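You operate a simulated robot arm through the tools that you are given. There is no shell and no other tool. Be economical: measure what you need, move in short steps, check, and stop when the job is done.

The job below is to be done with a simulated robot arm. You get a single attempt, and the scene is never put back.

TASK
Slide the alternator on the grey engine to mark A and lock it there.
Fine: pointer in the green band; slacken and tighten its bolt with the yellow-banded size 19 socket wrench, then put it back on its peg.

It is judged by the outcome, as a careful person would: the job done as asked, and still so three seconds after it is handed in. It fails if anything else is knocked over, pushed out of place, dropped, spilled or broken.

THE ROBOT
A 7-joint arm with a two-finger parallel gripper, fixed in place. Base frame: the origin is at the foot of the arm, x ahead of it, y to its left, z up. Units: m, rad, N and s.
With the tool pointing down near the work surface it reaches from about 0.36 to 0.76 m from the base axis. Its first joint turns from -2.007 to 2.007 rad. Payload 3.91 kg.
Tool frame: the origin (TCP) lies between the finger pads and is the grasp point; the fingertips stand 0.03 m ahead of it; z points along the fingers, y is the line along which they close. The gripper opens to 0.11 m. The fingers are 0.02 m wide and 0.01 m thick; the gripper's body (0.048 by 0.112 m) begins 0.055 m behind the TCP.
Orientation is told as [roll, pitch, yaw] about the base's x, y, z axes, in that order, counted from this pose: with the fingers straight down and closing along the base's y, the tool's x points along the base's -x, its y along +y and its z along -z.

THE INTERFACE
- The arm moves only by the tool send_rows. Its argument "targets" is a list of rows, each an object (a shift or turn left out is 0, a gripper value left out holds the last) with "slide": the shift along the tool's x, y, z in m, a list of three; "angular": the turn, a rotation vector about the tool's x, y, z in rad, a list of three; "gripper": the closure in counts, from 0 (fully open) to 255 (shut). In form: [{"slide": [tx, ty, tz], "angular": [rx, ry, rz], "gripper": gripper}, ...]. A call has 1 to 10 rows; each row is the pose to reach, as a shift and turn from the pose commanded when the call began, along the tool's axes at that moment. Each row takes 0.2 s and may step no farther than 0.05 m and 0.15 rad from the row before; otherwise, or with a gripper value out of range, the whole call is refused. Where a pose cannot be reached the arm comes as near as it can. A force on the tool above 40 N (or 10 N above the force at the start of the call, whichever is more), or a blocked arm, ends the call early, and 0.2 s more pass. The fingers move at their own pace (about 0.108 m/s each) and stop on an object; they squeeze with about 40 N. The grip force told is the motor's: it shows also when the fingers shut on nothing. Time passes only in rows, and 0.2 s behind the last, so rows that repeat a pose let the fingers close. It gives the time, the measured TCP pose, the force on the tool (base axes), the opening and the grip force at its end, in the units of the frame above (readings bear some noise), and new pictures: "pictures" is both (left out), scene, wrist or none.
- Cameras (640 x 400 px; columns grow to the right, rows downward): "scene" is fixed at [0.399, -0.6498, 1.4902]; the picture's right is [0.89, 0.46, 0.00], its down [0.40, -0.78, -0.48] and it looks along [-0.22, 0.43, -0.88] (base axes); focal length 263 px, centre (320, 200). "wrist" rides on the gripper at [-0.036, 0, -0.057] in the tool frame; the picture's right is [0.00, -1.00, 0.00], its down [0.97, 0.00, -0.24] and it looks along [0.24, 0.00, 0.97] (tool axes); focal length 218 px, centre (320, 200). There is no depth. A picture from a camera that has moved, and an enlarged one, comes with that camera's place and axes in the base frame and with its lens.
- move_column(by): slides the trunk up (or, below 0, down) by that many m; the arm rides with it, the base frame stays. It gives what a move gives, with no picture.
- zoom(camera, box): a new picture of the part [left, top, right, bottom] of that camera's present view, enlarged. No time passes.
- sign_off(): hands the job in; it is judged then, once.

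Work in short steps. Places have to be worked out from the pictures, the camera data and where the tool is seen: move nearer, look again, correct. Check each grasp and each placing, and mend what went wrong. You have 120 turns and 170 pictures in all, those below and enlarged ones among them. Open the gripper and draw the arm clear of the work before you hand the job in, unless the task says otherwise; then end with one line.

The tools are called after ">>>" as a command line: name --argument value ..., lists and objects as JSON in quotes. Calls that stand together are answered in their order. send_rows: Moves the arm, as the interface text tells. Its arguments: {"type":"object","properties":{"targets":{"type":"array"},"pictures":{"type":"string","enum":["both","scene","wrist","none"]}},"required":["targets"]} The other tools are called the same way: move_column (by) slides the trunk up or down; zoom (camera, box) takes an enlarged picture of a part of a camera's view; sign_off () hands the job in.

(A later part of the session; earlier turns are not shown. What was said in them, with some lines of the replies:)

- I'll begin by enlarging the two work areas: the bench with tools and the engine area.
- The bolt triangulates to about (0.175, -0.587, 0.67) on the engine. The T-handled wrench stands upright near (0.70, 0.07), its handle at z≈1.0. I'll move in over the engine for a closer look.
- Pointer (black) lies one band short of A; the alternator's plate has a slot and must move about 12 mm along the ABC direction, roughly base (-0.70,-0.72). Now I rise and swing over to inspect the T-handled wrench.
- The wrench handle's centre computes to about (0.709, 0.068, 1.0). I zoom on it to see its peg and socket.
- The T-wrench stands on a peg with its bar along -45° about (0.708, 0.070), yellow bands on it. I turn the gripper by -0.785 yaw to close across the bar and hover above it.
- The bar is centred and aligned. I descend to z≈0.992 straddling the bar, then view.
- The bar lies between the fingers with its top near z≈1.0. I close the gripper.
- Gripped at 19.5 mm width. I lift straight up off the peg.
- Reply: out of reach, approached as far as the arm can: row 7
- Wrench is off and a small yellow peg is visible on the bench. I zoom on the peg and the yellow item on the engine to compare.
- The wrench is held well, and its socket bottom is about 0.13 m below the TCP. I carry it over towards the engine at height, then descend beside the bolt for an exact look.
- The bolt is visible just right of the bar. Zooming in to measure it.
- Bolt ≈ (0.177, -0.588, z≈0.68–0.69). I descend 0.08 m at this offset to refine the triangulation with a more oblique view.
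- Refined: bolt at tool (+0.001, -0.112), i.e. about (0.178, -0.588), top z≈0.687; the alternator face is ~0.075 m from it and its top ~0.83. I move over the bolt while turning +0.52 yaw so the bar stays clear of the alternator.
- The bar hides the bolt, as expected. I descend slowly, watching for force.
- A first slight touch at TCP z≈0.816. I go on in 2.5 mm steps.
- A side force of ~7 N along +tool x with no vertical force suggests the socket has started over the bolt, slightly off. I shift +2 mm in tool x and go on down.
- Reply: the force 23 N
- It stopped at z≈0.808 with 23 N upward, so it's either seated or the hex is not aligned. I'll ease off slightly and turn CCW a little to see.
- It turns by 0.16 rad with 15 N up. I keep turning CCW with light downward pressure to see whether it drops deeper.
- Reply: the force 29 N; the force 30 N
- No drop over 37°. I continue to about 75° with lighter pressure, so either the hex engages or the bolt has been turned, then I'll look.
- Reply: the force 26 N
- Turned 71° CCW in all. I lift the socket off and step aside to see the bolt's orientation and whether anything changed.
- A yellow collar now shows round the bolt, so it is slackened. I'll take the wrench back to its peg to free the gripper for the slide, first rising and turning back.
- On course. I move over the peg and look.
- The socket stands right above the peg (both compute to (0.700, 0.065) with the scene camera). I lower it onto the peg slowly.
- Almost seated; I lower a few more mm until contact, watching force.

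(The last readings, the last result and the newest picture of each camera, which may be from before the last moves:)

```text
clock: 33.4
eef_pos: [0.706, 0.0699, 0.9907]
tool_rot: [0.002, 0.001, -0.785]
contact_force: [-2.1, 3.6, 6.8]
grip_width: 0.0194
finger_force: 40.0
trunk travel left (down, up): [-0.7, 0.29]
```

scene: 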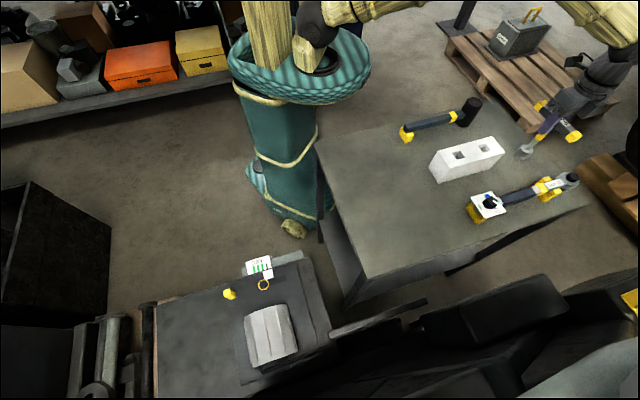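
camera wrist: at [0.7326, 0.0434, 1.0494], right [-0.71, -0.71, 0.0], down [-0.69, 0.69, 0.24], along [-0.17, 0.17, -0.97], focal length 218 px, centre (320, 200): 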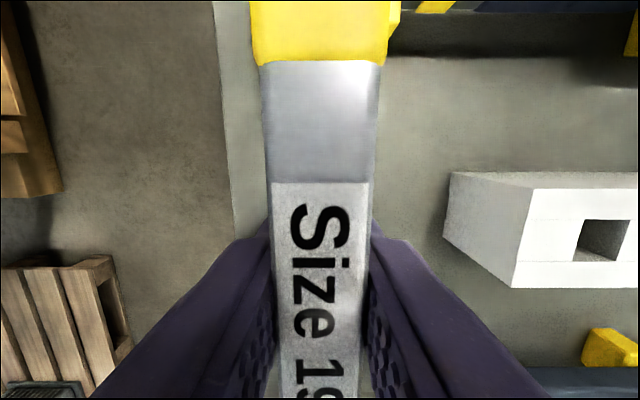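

About 10 N of support: seated at the original height. I open the gripper gently and rise.

>>> send_rows --targets '[{"gripper": 150}, {"gripper": 0}, {"gripper": 0}, {"gripper": 0}, {"slide": [0, 0, -0.03]}, {"slide": [0, 0, -0.07]}, {"slide": [0, 0, -0.11]}]'

>>> zoom --camera "scene" --box '[500, 90, 600, 165]'

```text
clock: 35.0
eef_pos: [0.706, 0.0683, 1.0999]
tool_rot: [0.001, -0.001, -0.788]
contact_force: [0.9, 1.1, 0.0]
grip_width: 0.1102
finger_force: 0.0
trunk travel left (down, up): [-0.7, 0.29]
camera wrist: at [0.7323, 0.0427, 1.156], right [-0.71, -0.71, 0.0], down [-0.69, 0.69, 0.24], along [-0.17, 0.17, -0.97], focal length 218 px, centre (320, 200)
```

scene: 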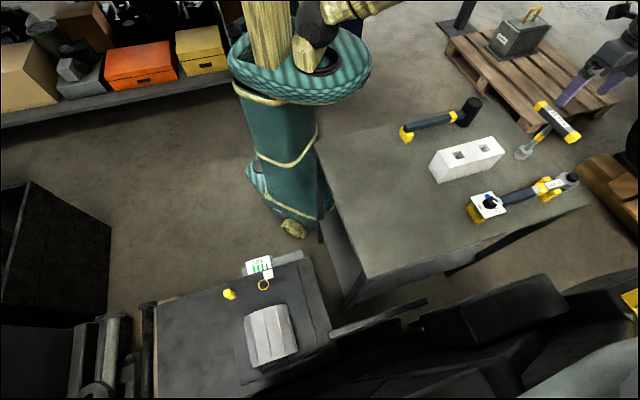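
wrist: 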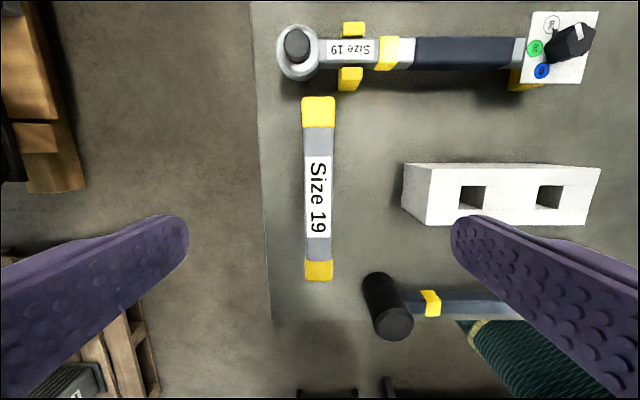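

```text
5.33 times, centred on (550, 128) of scene
camera zoom: at [0.399, -0.6498, 1.4902], right [0.89, 0.46, 0.0], down [0.4, -0.78, -0.48], along [-0.22, 0.43, -0.88], focal length 1405 px, centre (-907, 587)
```

zoom: 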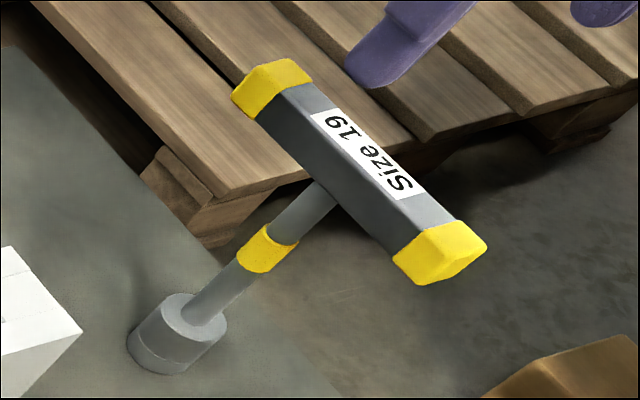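

The wrench stands upright as before. Back to the engine now, to view the yellow post of the alternator plate and grip it.

>>> send_rows --targets '[{"slide": [-0.0115, -0.0477, -0.005]}, {"slide": [-0.0229, -0.0953, -0.01]}, {"slide": [-0.0344, -0.143, -0.015]}, {"slide": [-0.0458, -0.1906, -0.02]}, {"slide": [-0.0573, -0.2383, -0.025]}, {"slide": [-0.0688, -0.286, -0.03]}, {"slide": [-0.0802, -0.3336, -0.035]}, {"slide": [-0.0917, -0.3813, -0.04]}, {"slide": [-0.1031, -0.4289, -0.045]}, {"slide": [-0.1146, -0.4766, -0.05]}]' --pictures "none"

>>> send_rows --targets '[{"slide": [0.002, -0.045, 0.017], "gripper": 100}, {"slide": [0.005, -0.09, 0.033]}, {"slide": [0.007, -0.134, 0.05]}, {"slide": [0.009, -0.179, 0.067]}, {"slide": [0.012, -0.224, 0.083]}, {"slide": [0.014, -0.269, 0.1]}, {"slide": [0.016, -0.313, 0.117]}, {"slide": [0.019, -0.358, 0.133]}, {"slide": [0.021, -0.403, 0.15]}, {"slide": [0.021, -0.403, 0.19]}]'

>>> zoom --camera "wrist" --box '[240, 100, 420, 250]'

```text
clock: 37.2
eef_pos: [0.451, -0.3508, 1.1495]
tool_rot: [0.0, 0.0, -0.787]
contact_force: [0.4, 0.4, 0.1]
grip_width: 0.1102
finger_force: 0.1
trunk travel left (down, up): [-0.7, 0.29]
```

```text
clock: 39.4
eef_pos: [0.1507, -0.6198, 0.9605]
tool_rot: [0.001, 0.002, -0.784]
contact_force: [-1.6, -0.2, -0.9]
grip_width: 0.0668
finger_force: 0.1
trunk travel left (down, up): [-0.7, 0.29]
camera wrist: at [0.1763, -0.6458, 1.0155], right [-0.71, -0.71, 0.0], down [-0.69, 0.69, 0.24], along [-0.17, 0.17, -0.97], focal length 218 px, centre (320, 200)
```

scene: 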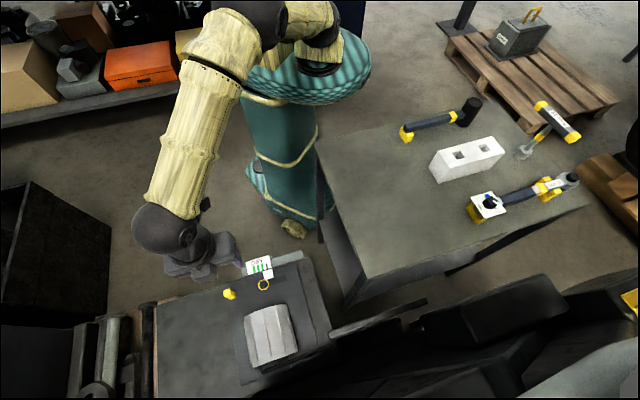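
wrist: 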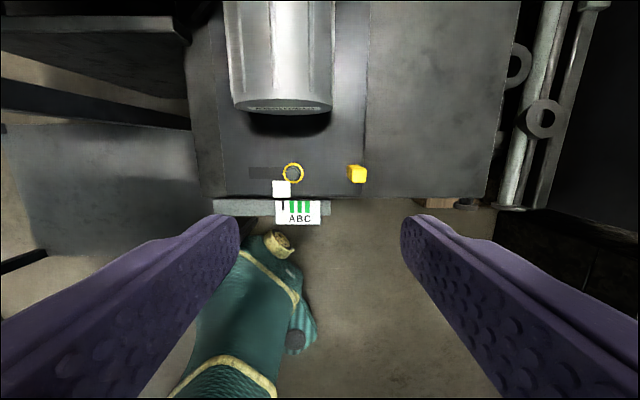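

```text
2.67 times, centred on (330, 175) of wrist
camera zoom: at [0.1763, -0.6458, 1.0155], right [-0.71, -0.71, 0.0], down [-0.69, 0.69, 0.24], along [-0.17, 0.17, -0.97], focal length 582 px, centre (293, 267)
```

zoom: 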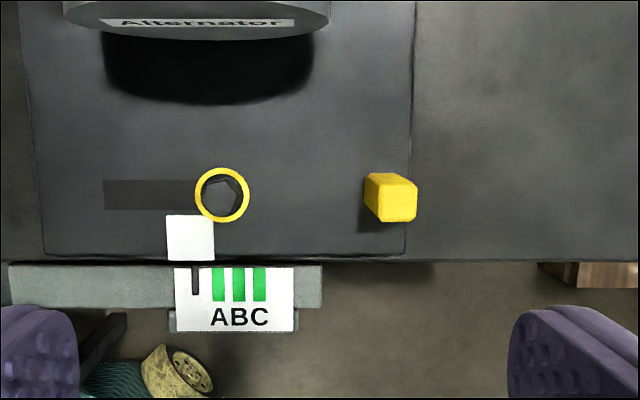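

Post top at tool (+0.002, -0.050), z≈0.74, about 18 mm square. I shift over it and descend in stages, gripper open about 67 mm.

>>> send_rows --targets '[{"slide": [0.002, -0.025, 0.02]}, {"slide": [0.002, -0.05, 0.04]}, {"slide": [0.002, -0.05, 0.08]}, {"slide": [0.002, -0.05, 0.12]}, {"slide": [0.002, -0.05, 0.15]}]'

```text
clock: 40.6
eef_pos: [0.1142, -0.653, 0.8099]
tool_rot: [0.001, 0.002, -0.784]
contact_force: [-0.5, -0.3, 0.3]
grip_width: 0.0669
finger_force: 0.0
trunk travel left (down, up): [-0.7, 0.29]
camera wrist: at [0.139, -0.6793, 0.8655], right [-0.71, -0.71, 0.0], down [-0.69, 0.69, 0.24], along [-0.17, 0.17, -0.97], focal length 218 px, centre (320, 200)
```

scene: 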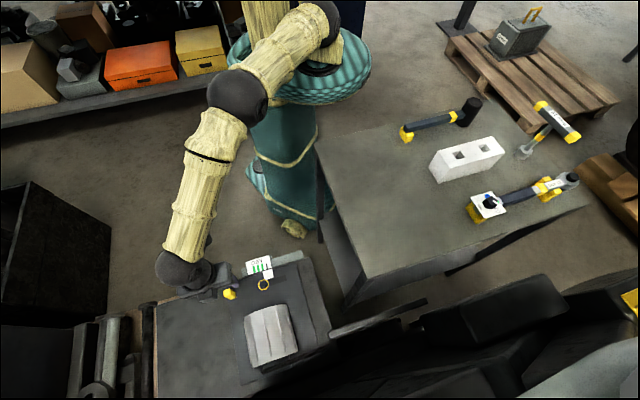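
wrist: 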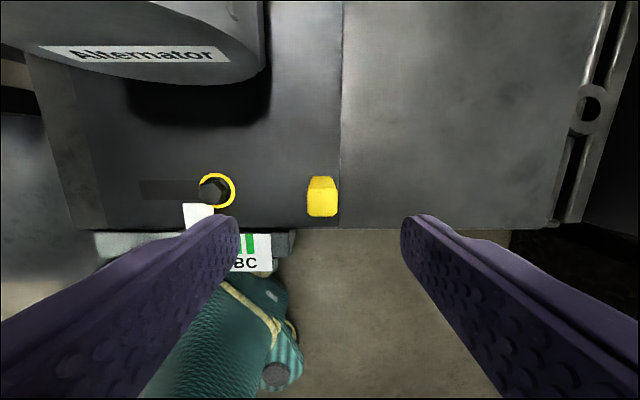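

Well centred. I descend to z≈0.725 to straddle the post.

>>> send_rows --targets '[{"slide": [-0.002, 0, 0.03]}, {"slide": [-0.002, 0, 0.055]}, {"slide": [-0.002, 0, 0.075]}, {"slide": [-0.002, 0, 0.083]}]'

```text
clock: 41.6
eef_pos: [0.1145, -0.6556, 0.7274]
tool_rot: [0.0, 0.001, -0.786]
contact_force: [-0.3, -0.3, 0.5]
grip_width: 0.0668
finger_force: 0.0
trunk travel left (down, up): [-0.7, 0.29]
camera wrist: at [0.1408, -0.6801, 0.7836], right [-0.71, -0.71, 0.0], down [-0.69, 0.69, 0.24], along [-0.17, 0.17, -0.97], focal length 218 px, centre (320, 200)
```

scene: 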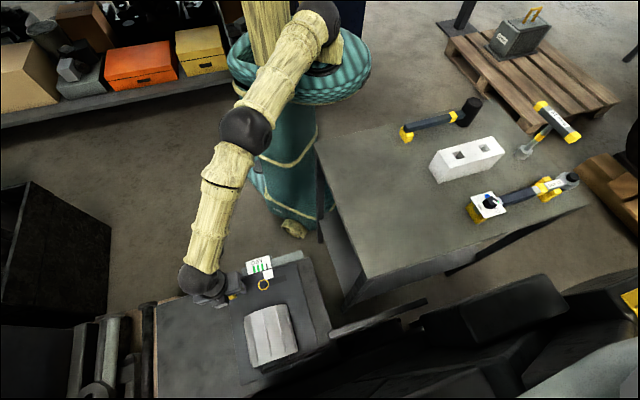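
wrist: 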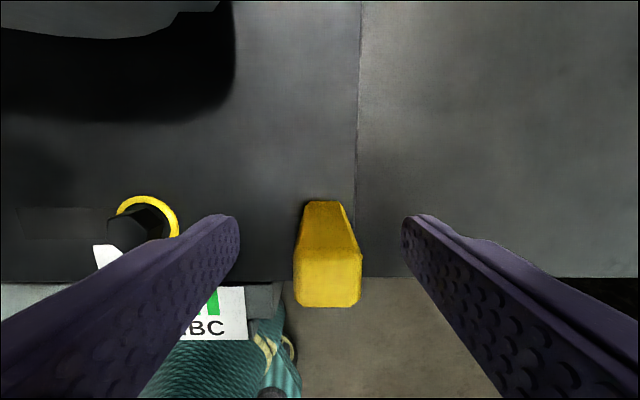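

The post is between the fingers. I close on it and check.

>>> send_rows --targets '[{"gripper": 255}, {"gripper": 255}, {"gripper": 255}, {"gripper": 255}]'

>>> zoom --camera "scene" --box '[225, 245, 305, 305]'

```text
clock: 42.6
eef_pos: [0.1138, -0.6559, 0.7266]
tool_rot: [-0.002, -0.001, -0.787]
contact_force: [-10.3, -13.2, 1.0]
grip_width: 0.0198
finger_force: 45.4
trunk travel left (down, up): [-0.7, 0.29]
camera wrist: at [0.1391, -0.6813, 0.7838], right [-0.71, -0.71, 0.0], down [-0.69, 0.69, 0.24], along [-0.17, 0.17, -0.97], focal length 218 px, centre (320, 200)
```

scene: 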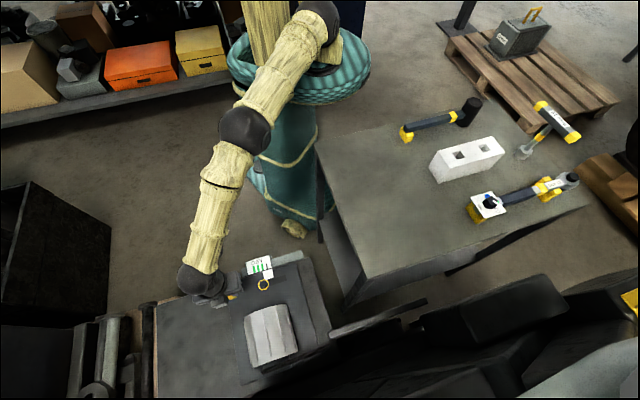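
wrist: 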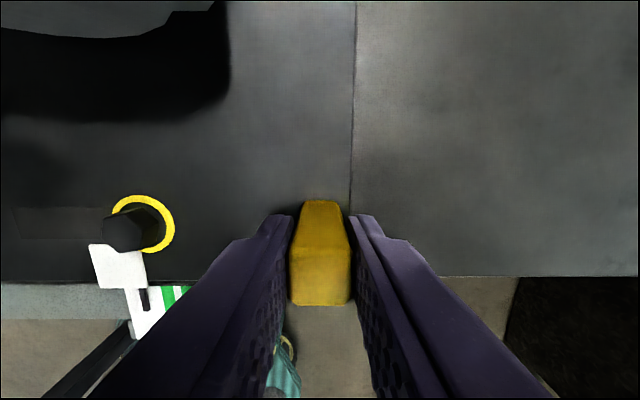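

```text
6.67 times, centred on (265, 275) of scene
camera zoom: at [0.399, -0.6498, 1.4902], right [0.89, 0.46, 0.0], down [0.4, -0.78, -0.48], along [-0.22, 0.43, -0.88], focal length 1756 px, centre (687, -300)
```

zoom: 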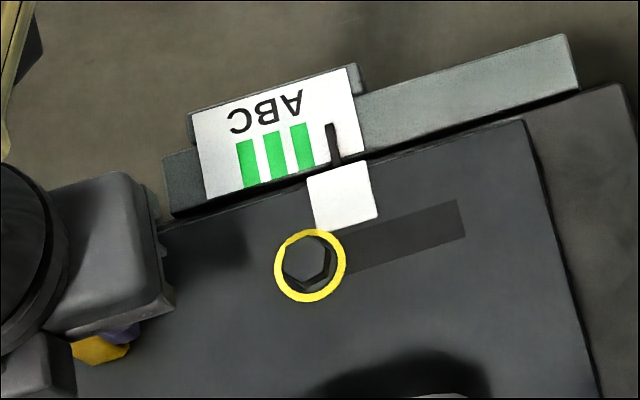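

The grip is on the post. I pull 10 mm along the slide direction and check the pointer in the scene view.

>>> send_rows --targets '[{"slide": [0, -0.003, 0]}, {"slide": [0, -0.006, 0]}, {"slide": [0, -0.008, 0]}, {"slide": [0, -0.01, 0]}, {"slide": [0, -0.01, 0]}]' --pictures "none"

>>> zoom --camera "scene" --box '[225, 245, 305, 305]'

```text
clock: 43.8
eef_pos: [0.1088, -0.6613, 0.7277]
tool_rot: [0.001, -0.001, -0.785]
contact_force: [4.4, 2.8, 11.9]
grip_width: 0.0199
finger_force: 44.8
trunk travel left (down, up): [-0.7, 0.29]
```

```text
6.67 times, centred on (265, 275) of scene
camera zoom: at [0.399, -0.6498, 1.4902], right [0.89, 0.46, 0.0], down [0.4, -0.78, -0.48], along [-0.22, 0.43, -0.88], focal length 1756 px, centre (687, -300)
```

zoom: 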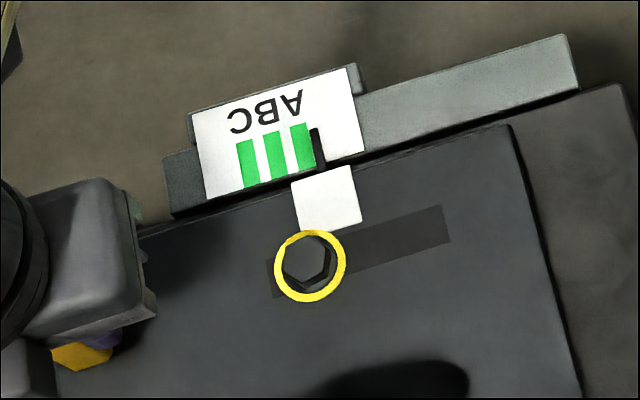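

It slides freely, moving about 7 mm; roughly 6 mm more to the centre of A.

>>> send_rows --targets '[{"slide": [0, -0.002, 0]}, {"slide": [0, -0.004, 0]}, {"slide": [0, -0.006, 0]}, {"slide": [0, -0.006, 0]}]' --pictures "none"

>>> zoom --camera "scene" --box '[240, 250, 290, 285]'

```text
clock: 44.8
eef_pos: [0.1046, -0.6652, 0.7274]
tool_rot: [-0.002, -0.002, -0.787]
contact_force: [5.0, 0.4, 15.2]
grip_width: 0.0199
finger_force: 45.0
trunk travel left (down, up): [-0.7, 0.29]
```

```text
11.43 times, centred on (265, 268) of scene
camera zoom: at [0.399, -0.6498, 1.4902], right [0.89, 0.46, 0.0], down [0.4, -0.78, -0.48], along [-0.22, 0.43, -0.88], focal length 3011 px, centre (949, -571)
```

zoom: 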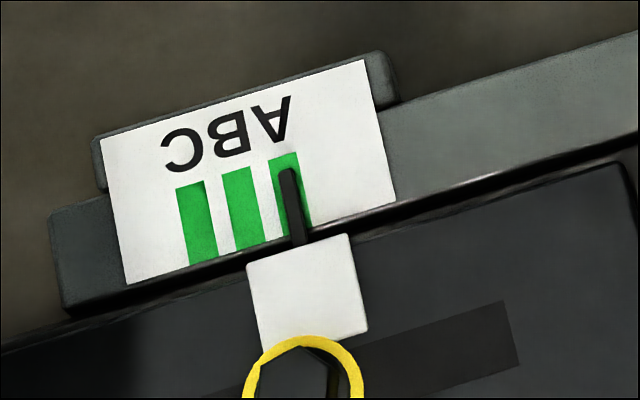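

The pointer is in the middle of band A. I release the post, rise straight up and check again with both cameras.

>>> send_rows --targets '[{"gripper": 150}, {"gripper": 100}, {"gripper": 100}, {"slide": [0, 0, -0.03]}, {"slide": [0, 0, -0.07]}, {"slide": [0, 0, -0.11]}, {"slide": [0, 0.03, -0.14]}, {"slide": [0, 0.06, -0.16]}]' --pictures "wrist"

>>> zoom --camera "scene" --box '[240, 250, 290, 285]'

>>> zoom --camera "wrist" --box '[220, 130, 360, 250]'

```text
clock: 46.6
eef_pos: [0.148, -0.6228, 0.8877]
tool_rot: [0.001, 0.0, -0.785]
contact_force: [0.2, 0.4, -0.4]
grip_width: 0.0669
finger_force: 0.0
trunk travel left (down, up): [-0.7, 0.29]
camera wrist: at [0.1724, -0.6493, 0.9428], right [-0.71, -0.71, 0.0], down [-0.69, 0.69, 0.24], along [-0.17, 0.17, -0.97], focal length 218 px, centre (320, 200)
```

wrist: 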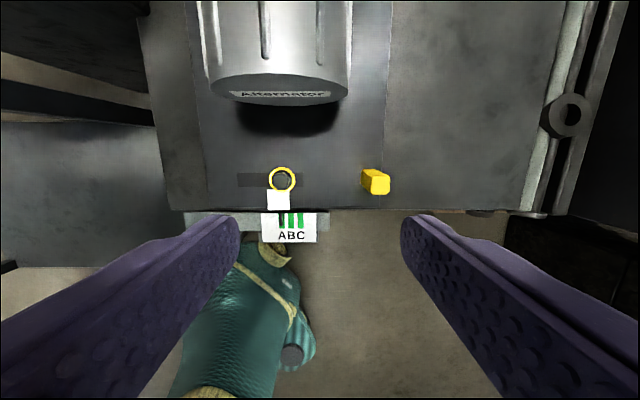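

```text
11.43 times, centred on (265, 268) of scene
camera zoom: at [0.399, -0.6498, 1.4902], right [0.89, 0.46, 0.0], down [0.4, -0.78, -0.48], along [-0.22, 0.43, -0.88], focal length 3011 px, centre (949, -571)
```

zoom: 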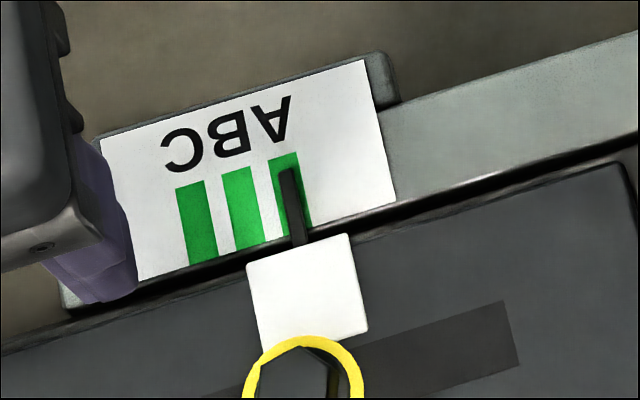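

```text
3.33 times, centred on (290, 190) of wrist
camera zoom: at [0.1724, -0.6493, 0.9428], right [-0.71, -0.71, 0.0], down [-0.69, 0.69, 0.24], along [-0.17, 0.17, -0.97], focal length 728 px, centre (420, 233)
```

zoom: 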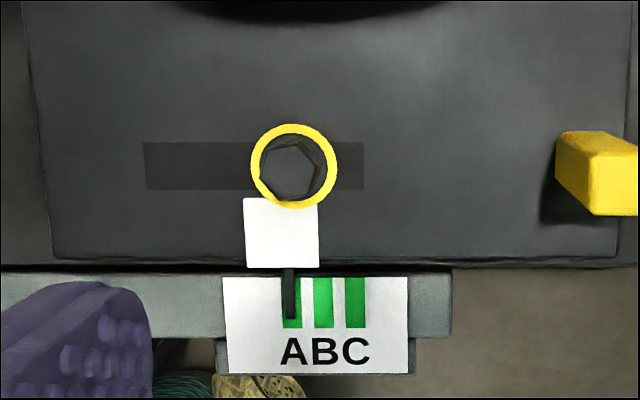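

Both views agree: the pointer is centred in A, and the grip is released. Now I fetch the wrench again.

>>> send_rows --targets '[{"slide": [-0.002, 0.0407, -0.0262], "gripper": 0}, {"slide": [-0.0041, 0.0813, -0.0524]}, {"slide": [-0.0062, 0.122, -0.0786]}, {"slide": [-0.0082, 0.1626, -0.1048]}, {"slide": [-0.0103, 0.2033, -0.131]}, {"slide": [-0.0123, 0.244, -0.1572]}, {"slide": [-0.0144, 0.2846, -0.1834]}, {"slide": [-0.0164, 0.3253, -0.2096]}, {"slide": [-0.0185, 0.3659, -0.2358]}, {"slide": [-0.0205, 0.4066, -0.262]}]' --pictures "none"

>>> send_rows --targets '[{"slide": [0.0114, 0.0478, 0.005]}, {"slide": [0.0228, 0.0957, 0.01]}, {"slide": [0.0343, 0.1435, 0.015]}, {"slide": [0.0457, 0.1913, 0.02]}, {"slide": [0.0571, 0.2392, 0.025]}, {"slide": [0.0685, 0.287, 0.03]}, {"slide": [0.0799, 0.3348, 0.035]}, {"slide": [0.0914, 0.3826, 0.04]}, {"slide": [0.1028, 0.4305, 0.045]}, {"slide": [0.1142, 0.4783, 0.05]}]' --pictures "wrist"

```text
clock: 48.8
eef_pos: [0.4505, -0.3495, 1.1481]
tool_rot: [-0.004, 0.0, -0.787]
contact_force: [0.4, 0.1, 0.3]
grip_width: 0.1101
finger_force: 0.0
trunk travel left (down, up): [-0.7, 0.29]
```

```text
clock: 51.0
eef_pos: [0.7092, 0.0698, 1.0973]
tool_rot: [0.0, 0.001, -0.787]
contact_force: [0.4, 0.9, 0.0]
grip_width: 0.1099
finger_force: 0.0
trunk travel left (down, up): [-0.7, 0.29]
camera wrist: at [0.7343, 0.0433, 1.1536], right [-0.71, -0.71, 0.0], down [-0.69, 0.69, 0.24], along [-0.17, 0.17, -0.97], focal length 218 px, centre (320, 200)
```

wrist: 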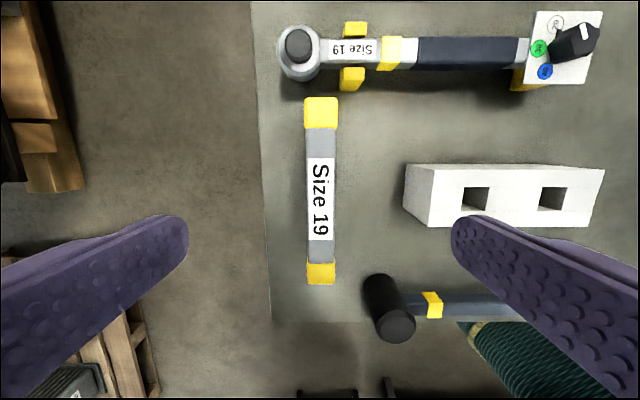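

Aligned with the bar. I descend and close.

>>> send_rows --targets '[{"slide": [0, 0, 0.03]}, {"slide": [0, 0, 0.06]}, {"slide": [0, 0, 0.09]}, {"slide": [0, 0, 0.106]}, {"slide": [0, 0, 0.106], "gripper": 255}, {"slide": [0, 0, 0.106]}, {"slide": [0, 0, 0.106]}, {"slide": [0, 0, 0.106]}, {"slide": [0, 0, 0.106]}]' --pictures "wrist"

```text
clock: 53.0
eef_pos: [0.7074, 0.0686, 0.9924]
tool_rot: [-0.001, 0.001, -0.786]
contact_force: [0.5, 2.7, -0.1]
grip_width: 0.0196
finger_force: 40.0
trunk travel left (down, up): [-0.7, 0.29]
camera wrist: at [0.732, 0.0425, 1.0484], right [-0.71, -0.71, 0.0], down [-0.69, 0.69, 0.24], along [-0.17, 0.17, -0.97], focal length 218 px, centre (320, 200)
```

wrist: 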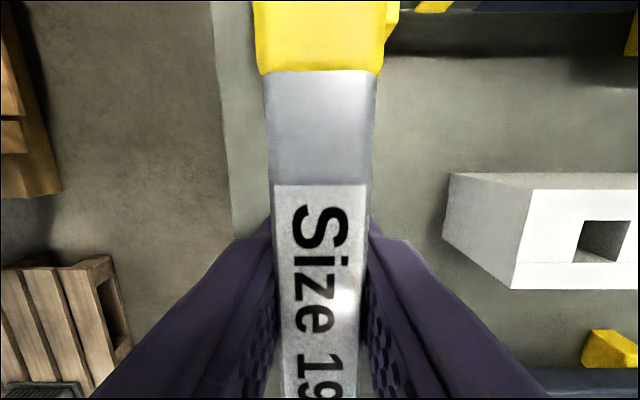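

Gripped. I lift and carry it back to the engine, turning to yaw 0.98 so there's room to turn clockwise.

>>> send_rows --targets '[{"slide": [0, 0, -0.02]}, {"slide": [0, 0, -0.05]}, {"slide": [0, 0, -0.09]}, {"slide": [0, 0, -0.13]}, {"slide": [0, 0, -0.155]}]' --pictures "none"

>>> send_rows --targets '[{"slide": [-0.0115, -0.0478, 0]}, {"slide": [-0.0229, -0.0956, 0]}, {"slide": [-0.0344, -0.1434, 0]}, {"slide": [-0.0458, -0.1912, 0]}, {"slide": [-0.0573, -0.239, 0]}, {"slide": [-0.0687, -0.2868, 0]}, {"slide": [-0.0802, -0.3346, 0]}, {"slide": [-0.0916, -0.3824, 0]}, {"slide": [-0.1031, -0.4302, 0]}, {"slide": [-0.1145, -0.478, 0]}]' --pictures "none"

>>> send_rows --targets '[{"slide": [0.0025, -0.0361, 0.014], "angular": [0, 0, -0.14]}, {"slide": [0.0049, -0.0721, 0.028], "angular": [0, 0, -0.28]}, {"slide": [0.0074, -0.1082, 0.042], "angular": [0, 0, -0.42]}, {"slide": [0.0099, -0.1442, 0.056], "angular": [0, 0, -0.56]}, {"slide": [0.0124, -0.1803, 0.07], "angular": [0, 0, -0.7]}, {"slide": [0.0148, -0.2164, 0.084], "angular": [0, 0, -0.84]}, {"slide": [0.0173, -0.2524, 0.098], "angular": [0, 0, -0.98]}, {"slide": [0.0198, -0.2885, 0.112], "angular": [0, 0, -1.12]}, {"slide": [0.0222, -0.3245, 0.126], "angular": [0, 0, -1.26]}, {"slide": [0.0247, -0.3606, 0.14], "angular": [0, 0, -1.4]}]' --pictures "none"

```text
clock: 54.2
eef_pos: [0.7059, 0.0682, 1.1468]
tool_rot: [0.0, 0.0, -0.787]
contact_force: [0.0, 0.2, -2.6]
grip_width: 0.0197
finger_force: 39.6
trunk travel left (down, up): [-0.7, 0.29]
```

```text
clock: 56.4
eef_pos: [0.4478, -0.3531, 1.1478]
tool_rot: [-0.001, 0.001, -0.787]
contact_force: [-0.4, 0.0, -3.1]
grip_width: 0.0193
finger_force: 39.9
trunk travel left (down, up): [-0.7, 0.29]
```

```text
clock: 58.6
eef_pos: [0.1745, -0.5892, 1.0066]
tool_rot: [0.002, 0.0, 0.616]
contact_force: [-0.2, -0.1, -2.9]
grip_width: 0.0195
finger_force: 40.0
trunk travel left (down, up): [-0.7, 0.29]
```

Arrived near the bolt axis. I correct by a few mm, finish the turn and descend to z≈0.85.

>>> send_rows --targets '[{"slide": [-0.0033, 0, 0.03], "angular": [0, 0, -0.12]}, {"slide": [-0.0033, 0, 0.07], "angular": [0, 0, -0.24]}, {"slide": [-0.0033, 0, 0.11], "angular": [0, 0, -0.364]}, {"slide": [-0.0033, 0, 0.14], "angular": [0, 0, -0.364]}, {"slide": [-0.0033, 0, 0.157], "angular": [0, 0, -0.364]}]'

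>>> zoom --camera "scene" --box '[220, 240, 310, 300]'

```text
clock: 59.8
eef_pos: [0.1787, -0.5862, 0.8502]
tool_rot: [0.0, 0.001, 0.979]
contact_force: [-0.1, -0.1, -4.1]
grip_width: 0.0197
finger_force: 40.1
trunk travel left (down, up): [-0.7, 0.29]
camera wrist: at [0.1989, -0.557, 0.9057], right [0.83, -0.56, 0.0], down [-0.54, -0.81, 0.24], along [-0.13, -0.2, -0.97], focal length 218 px, centre (320, 200)
```

scene: 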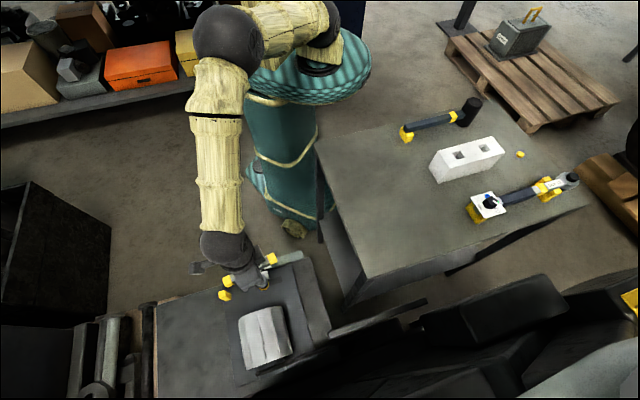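
wrist: 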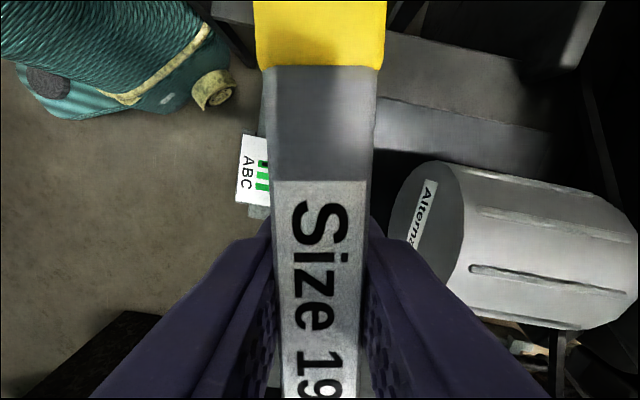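

```text
6.67 times, centred on (265, 270) of scene
camera zoom: at [0.399, -0.6498, 1.4902], right [0.89, 0.46, 0.0], down [0.4, -0.78, -0.48], along [-0.22, 0.43, -0.88], focal length 1756 px, centre (687, -267)
```

zoom: 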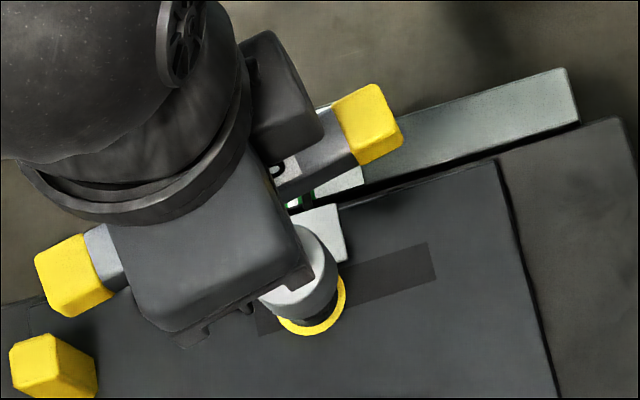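

The socket hangs over the bolt's collar. I lower slowly onto it.

>>> send_rows --targets '[{"slide": [0, 0, 0.015]}, {"slide": [0, 0, 0.025]}, {"slide": [0, 0, 0.031]}, {"slide": [0, 0, 0.034]}, {"slide": [0, 0, 0.037]}]' --pictures "none"

```text
clock: 61.0
eef_pos: [0.1781, -0.5867, 0.813]
tool_rot: [0.0, 0.002, 0.977]
contact_force: [-5.5, -5.4, -2.2]
grip_width: 0.0195
finger_force: 40.5
trunk travel left (down, up): [-0.7, 0.29]
```

Partly on, with a side force along +tool x. I shift 1.5 mm that way and go on down.

>>> send_rows --targets '[{"slide": [0.0015, 0, 0]}, {"slide": [0.0018, 0.0003, 0.002]}, {"slide": [0.0018, 0.0003, 0.004]}, {"slide": [0.0018, 0.0003, 0.006]}]' --pictures "none"

```text
clock: 62.0
eef_pos: [0.1774, -0.5868, 0.8112]
tool_rot: [-0.003, 0.003, 0.979]
contact_force: [-1.1, 2.6, 22.7]
grip_width: 0.0195
finger_force: 39.8
trunk travel left (down, up): [-0.7, 0.29]
```

Seated with ~25 N. Now I turn clockwise (yaw decreasing) with light pressure.

>>> send_rows --targets '[{"slide": [0, 0, -0.001], "angular": [0, 0, 0.12]}, {"slide": [0, 0, -0.001], "angular": [0, 0, 0.24]}, {"slide": [0, 0, -0.001], "angular": [0, 0, 0.36]}, {"slide": [0, 0, -0.001], "angular": [0, 0, 0.48]}, {"slide": [0, 0, -0.001], "angular": [0, 0, 0.6]}, {"slide": [0, 0, -0.001], "angular": [0, 0, 0.72]}]' --pictures "none"

>>> send_rows --targets '[{"angular": [0, 0, 0.12]}, {"angular": [0, 0, 0.24]}, {"angular": [0, 0, 0.36]}, {"angular": [0, 0, 0.48]}, {"angular": [0, 0, 0.6]}]' --pictures "wrist"

>>> zoom --camera "scene" --box '[220, 240, 310, 300]'

```text
clock: 63.4
eef_pos: [0.1765, -0.5866, 0.8088]
tool_rot: [-0.002, -0.001, 0.255]
contact_force: [-1.8, -2.8, 18.7]
grip_width: 0.0193
finger_force: 40.2
trunk travel left (down, up): [-0.7, 0.29]
```

```text
clock: 64.6
eef_pos: [0.1764, -0.5867, 0.8093]
tool_rot: [0.0, 0.001, -0.343]
contact_force: [-3.8, -3.1, 13.2]
grip_width: 0.0193
finger_force: 40.5
trunk travel left (down, up): [-0.7, 0.29]
camera wrist: at [0.2108, -0.5991, 0.8649], right [-0.34, -0.94, 0.0], down [-0.91, 0.33, 0.24], along [-0.23, 0.08, -0.97], focal length 218 px, centre (320, 200)
```

wrist: 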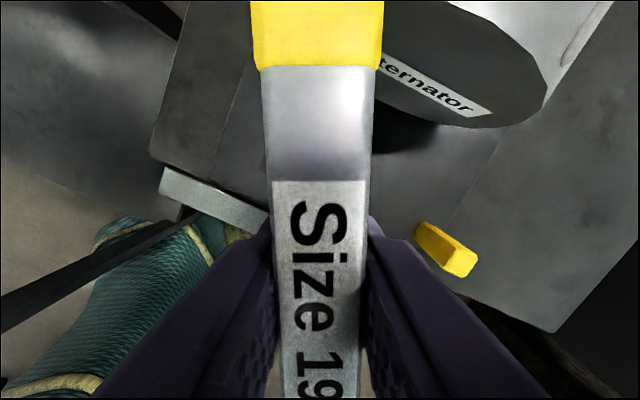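

```text
6.67 times, centred on (265, 270) of scene
camera zoom: at [0.399, -0.6498, 1.4902], right [0.89, 0.46, 0.0], down [0.4, -0.78, -0.48], along [-0.22, 0.43, -0.88], focal length 1756 px, centre (687, -267)
```

zoom: 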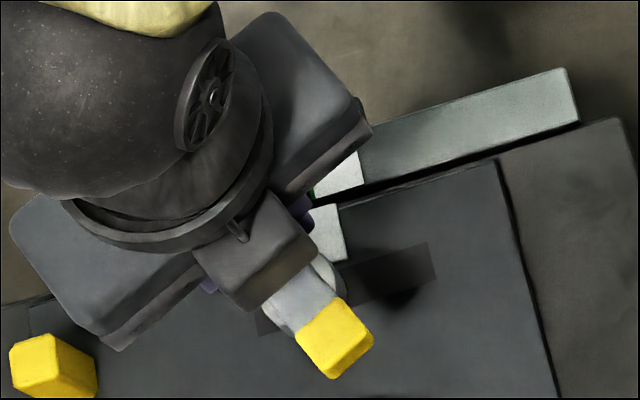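

Turned 75° clockwise. A little further for firmness, then lift and step aside to check the collar.

>>> send_rows --targets '[{"angular": [0, 0, 0.1]}, {"angular": [0, 0, 0.18]}, {"angular": [0, 0, 0.18]}]' --pictures "none"

>>> send_rows --targets '[{"slide": [0, 0, -0.01]}, {"slide": [0, 0, -0.03]}, {"slide": [0, 0, -0.06]}, {"slide": [0, 0.03, -0.07]}, {"slide": [0, 0.06, -0.07]}, {"slide": [0, 0.09, -0.07]}, {"slide": [0, 0.12, -0.08]}]' --pictures "wrist"

>>> zoom --camera "wrist" --box '[370, 100, 490, 220]'

>>> zoom --camera "scene" --box '[240, 250, 290, 285]'

```text
clock: 65.4
eef_pos: [0.178, -0.586, 0.8078]
tool_rot: [0.0, 0.001, -0.524]
contact_force: [-3.6, -0.2, 11.4]
grip_width: 0.0198
finger_force: 40.1
trunk travel left (down, up): [-0.7, 0.29]
```

```text
clock: 67.0
eef_pos: [0.238, -0.4832, 0.8889]
tool_rot: [0.0, 0.001, -0.522]
contact_force: [0.4, 0.3, -2.6]
grip_width: 0.0196
finger_force: 39.5
trunk travel left (down, up): [-0.7, 0.29]
camera wrist: at [0.2689, -0.501, 0.9449], right [-0.5, -0.87, 0.0], down [-0.84, 0.48, 0.24], along [-0.21, 0.12, -0.97], focal length 218 px, centre (320, 200)
```

wrist: 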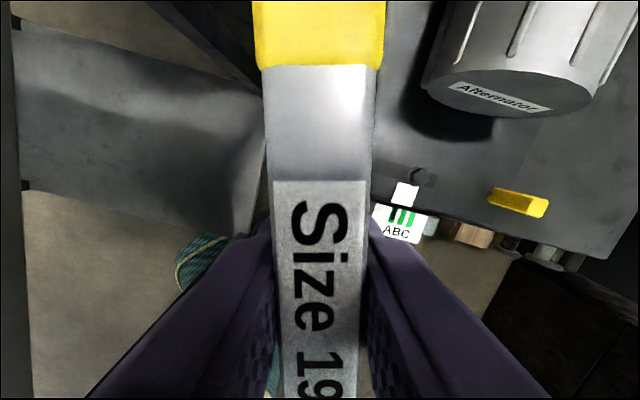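

```text
3.33 times, centred on (430, 160) of wrist
camera zoom: at [0.2689, -0.501, 0.9449], right [-0.5, -0.87, 0.0], down [-0.84, 0.48, 0.24], along [-0.21, 0.12, -0.97], focal length 728 px, centre (-47, 333)
```

zoom: 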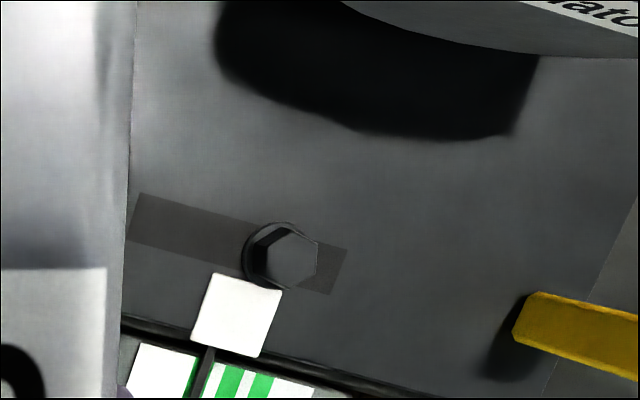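

```text
11.43 times, centred on (265, 268) of scene
camera zoom: at [0.399, -0.6498, 1.4902], right [0.89, 0.46, 0.0], down [0.4, -0.78, -0.48], along [-0.22, 0.43, -0.88], focal length 3011 px, centre (949, -571)
```

zoom: 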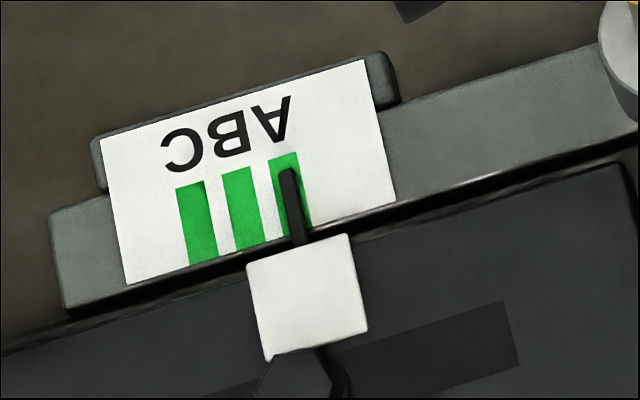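

The collar is hidden again (bolt tight), and the pointer stays in band A. I take the wrench back to its peg.

>>> send_rows --targets '[{"slide": [0, 0, -0.045], "angular": [0, 0, 0.03]}, {"slide": [0, 0, -0.09], "angular": [0, 0, 0.06]}, {"slide": [0, 0, -0.135], "angular": [0, 0, 0.09]}, {"slide": [-0.0168, 0.0316, -0.153], "angular": [0, 0, 0.12]}, {"slide": [-0.0335, 0.0632, -0.171], "angular": [0, 0, 0.15]}, {"slide": [-0.0503, 0.0948, -0.189], "angular": [0, 0, 0.18]}, {"slide": [-0.0671, 0.1263, -0.207], "angular": [0, 0, 0.2]}, {"slide": [-0.0839, 0.1579, -0.225], "angular": [0, 0, 0.22]}, {"slide": [-0.1006, 0.1895, -0.243], "angular": [0, 0, 0.24]}, {"slide": [-0.1174, 0.2211, -0.26], "angular": [0, 0, 0.263]}]' --pictures "none"

>>> send_rows --targets '[{"slide": [0.0114, 0.0478, 0]}, {"slide": [0.0228, 0.0957, 0]}, {"slide": [0.0343, 0.1435, 0]}, {"slide": [0.0457, 0.1913, 0]}, {"slide": [0.0571, 0.2392, 0]}, {"slide": [0.0685, 0.287, 0]}, {"slide": [0.0799, 0.3348, 0]}, {"slide": [0.0914, 0.3826, 0]}, {"slide": [0.1028, 0.4305, 0]}, {"slide": [0.1142, 0.4783, 0]}]' --pictures "none"

```text
clock: 69.2
eef_pos: [0.4506, -0.3497, 1.1489]
tool_rot: [0.001, 0.0, -0.787]
contact_force: [-1.0, 0.3, -2.7]
grip_width: 0.0196
finger_force: 39.6
trunk travel left (down, up): [-0.7, 0.29]
```

```text
clock: 71.4
eef_pos: [0.7068, 0.0712, 1.147]
tool_rot: [-0.004, 0.005, -0.786]
contact_force: [0.0, 0.2, -4.0]
grip_width: 0.0197
finger_force: 39.7
trunk travel left (down, up): [-0.7, 0.29]
```

Over the peg; I descend to z≈1.035 and compare socket and peg.

>>> send_rows --targets '[{"slide": [0, 0, 0.04]}, {"slide": [0, 0, 0.08]}, {"slide": [0, 0, 0.111]}, {"slide": [0, 0, 0.111]}]' --pictures "none"

>>> zoom --camera "scene" --box '[500, 90, 600, 165]'

```text
clock: 72.4
eef_pos: [0.708, 0.0676, 1.0377]
tool_rot: [-0.001, -0.002, -0.785]
contact_force: [0.3, 0.6, -3.1]
grip_width: 0.0193
finger_force: 40.4
trunk travel left (down, up): [-0.7, 0.29]
```

```text
5.33 times, centred on (550, 128) of scene
camera zoom: at [0.399, -0.6498, 1.4902], right [0.89, 0.46, 0.0], down [0.4, -0.78, -0.48], along [-0.22, 0.43, -0.88], focal length 1405 px, centre (-907, 587)
```

zoom: 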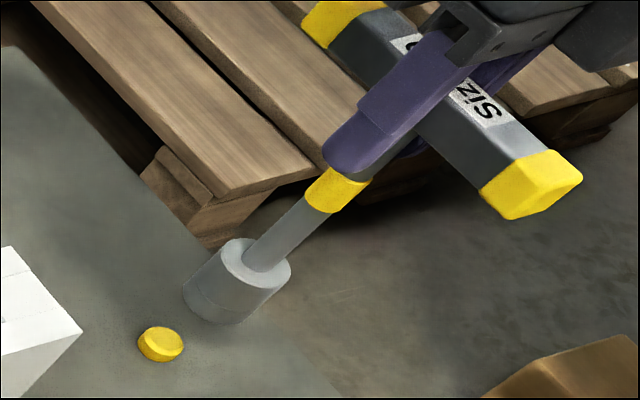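

Same alignment as the earlier successful return. I lower onto the peg.

>>> send_rows --targets '[{"slide": [0, 0.0005, 0.015]}, {"slide": [0, 0.0005, 0.025]}, {"slide": [0, 0.0005, 0.033]}, {"slide": [0, 0.0005, 0.039]}, {"slide": [0, 0.0005, 0.043]}, {"slide": [0, 0.0005, 0.0455]}]' --pictures "none"

>>> zoom --camera "scene" --box '[500, 90, 600, 165]'

```text
clock: 73.8
eef_pos: [0.7079, 0.069, 0.9912]
tool_rot: [0.0, -0.001, -0.784]
contact_force: [-1.9, 2.4, 1.2]
grip_width: 0.0194
finger_force: 40.3
trunk travel left (down, up): [-0.7, 0.29]
```

```text
5.33 times, centred on (550, 128) of scene
camera zoom: at [0.399, -0.6498, 1.4902], right [0.89, 0.46, 0.0], down [0.4, -0.78, -0.48], along [-0.22, 0.43, -0.88], focal length 1405 px, centre (-907, 587)
```

zoom: 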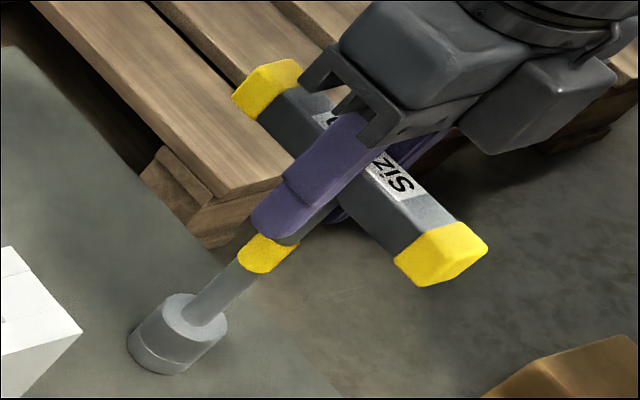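

It's on the peg at the resting height. I release, rise, and take both final views.

>>> send_rows --targets '[{"slide": [0, 0, 0.001]}, {"slide": [0, 0, 0.001], "gripper": 150}, {"slide": [0, 0, 0.001], "gripper": 0}, {"slide": [0, 0, 0.001]}, {"slide": [0, 0, 0.001]}, {"slide": [0, 0, -0.03]}, {"slide": [0, 0, -0.07]}, {"slide": [0, 0, -0.11]}, {"slide": [0, 0, -0.14]}]'

>>> zoom --camera "scene" --box '[500, 90, 600, 165]'

>>> zoom --camera "scene" --box '[225, 245, 305, 305]'

```text
clock: 75.8
eef_pos: [0.7064, 0.0682, 1.1317]
tool_rot: [0.001, 0.001, -0.784]
contact_force: [0.2, -0.4, 0.2]
grip_width: 0.1098
finger_force: 0.1
trunk travel left (down, up): [-0.7, 0.29]
camera wrist: at [0.7319, 0.0422, 1.1879], right [-0.71, -0.71, 0.0], down [-0.69, 0.69, 0.24], along [-0.17, 0.17, -0.97], focal length 218 px, centre (320, 200)
```

scene: 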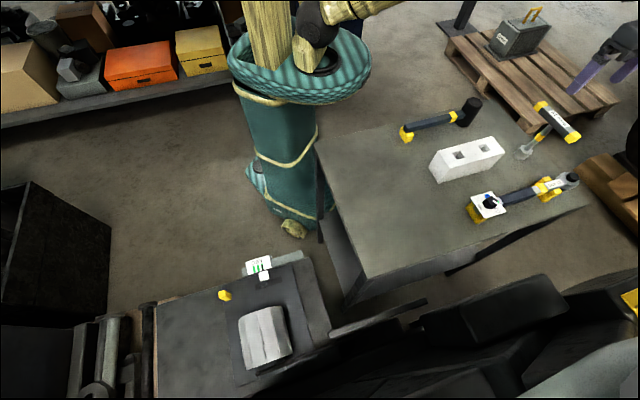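
wrist: 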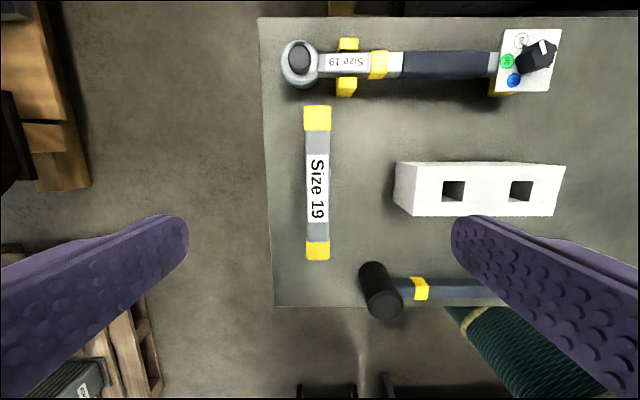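

```text
5.33 times, centred on (550, 128) of scene
camera zoom: at [0.399, -0.6498, 1.4902], right [0.89, 0.46, 0.0], down [0.4, -0.78, -0.48], along [-0.22, 0.43, -0.88], focal length 1405 px, centre (-907, 587)
```

zoom: 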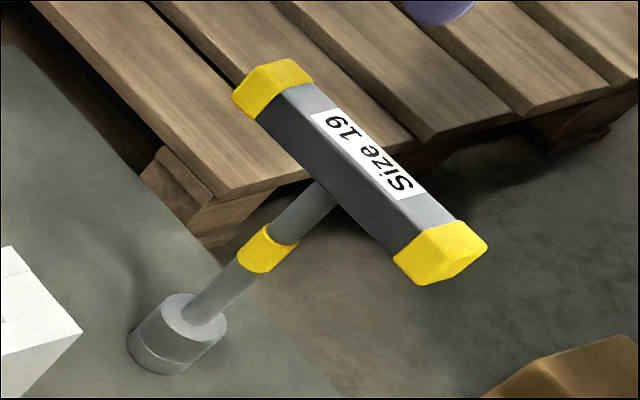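

```text
6.67 times, centred on (265, 275) of scene
camera zoom: at [0.399, -0.6498, 1.4902], right [0.89, 0.46, 0.0], down [0.4, -0.78, -0.48], along [-0.22, 0.43, -0.88], focal length 1756 px, centre (687, -300)
```

zoom: 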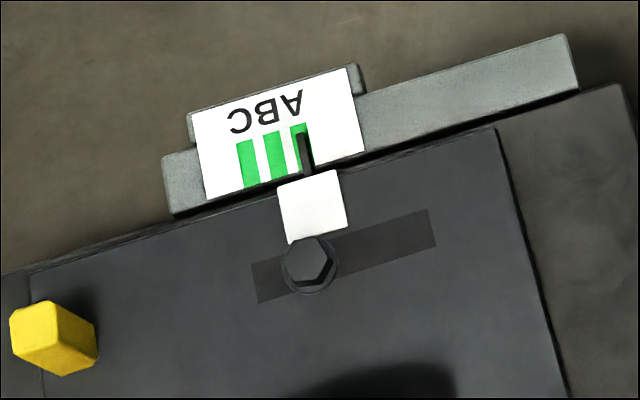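

The wrench stands on its peg, the bolt collar is hidden, the pointer sits in band A, and the gripper is open and clear. Handing in.

>>> sign_off

```text
The job is handed in.
```

The alternator is at mark A with the pointer inside the green band, its bolt is tightened, and the size 19 T-handled wrench is back on its peg.
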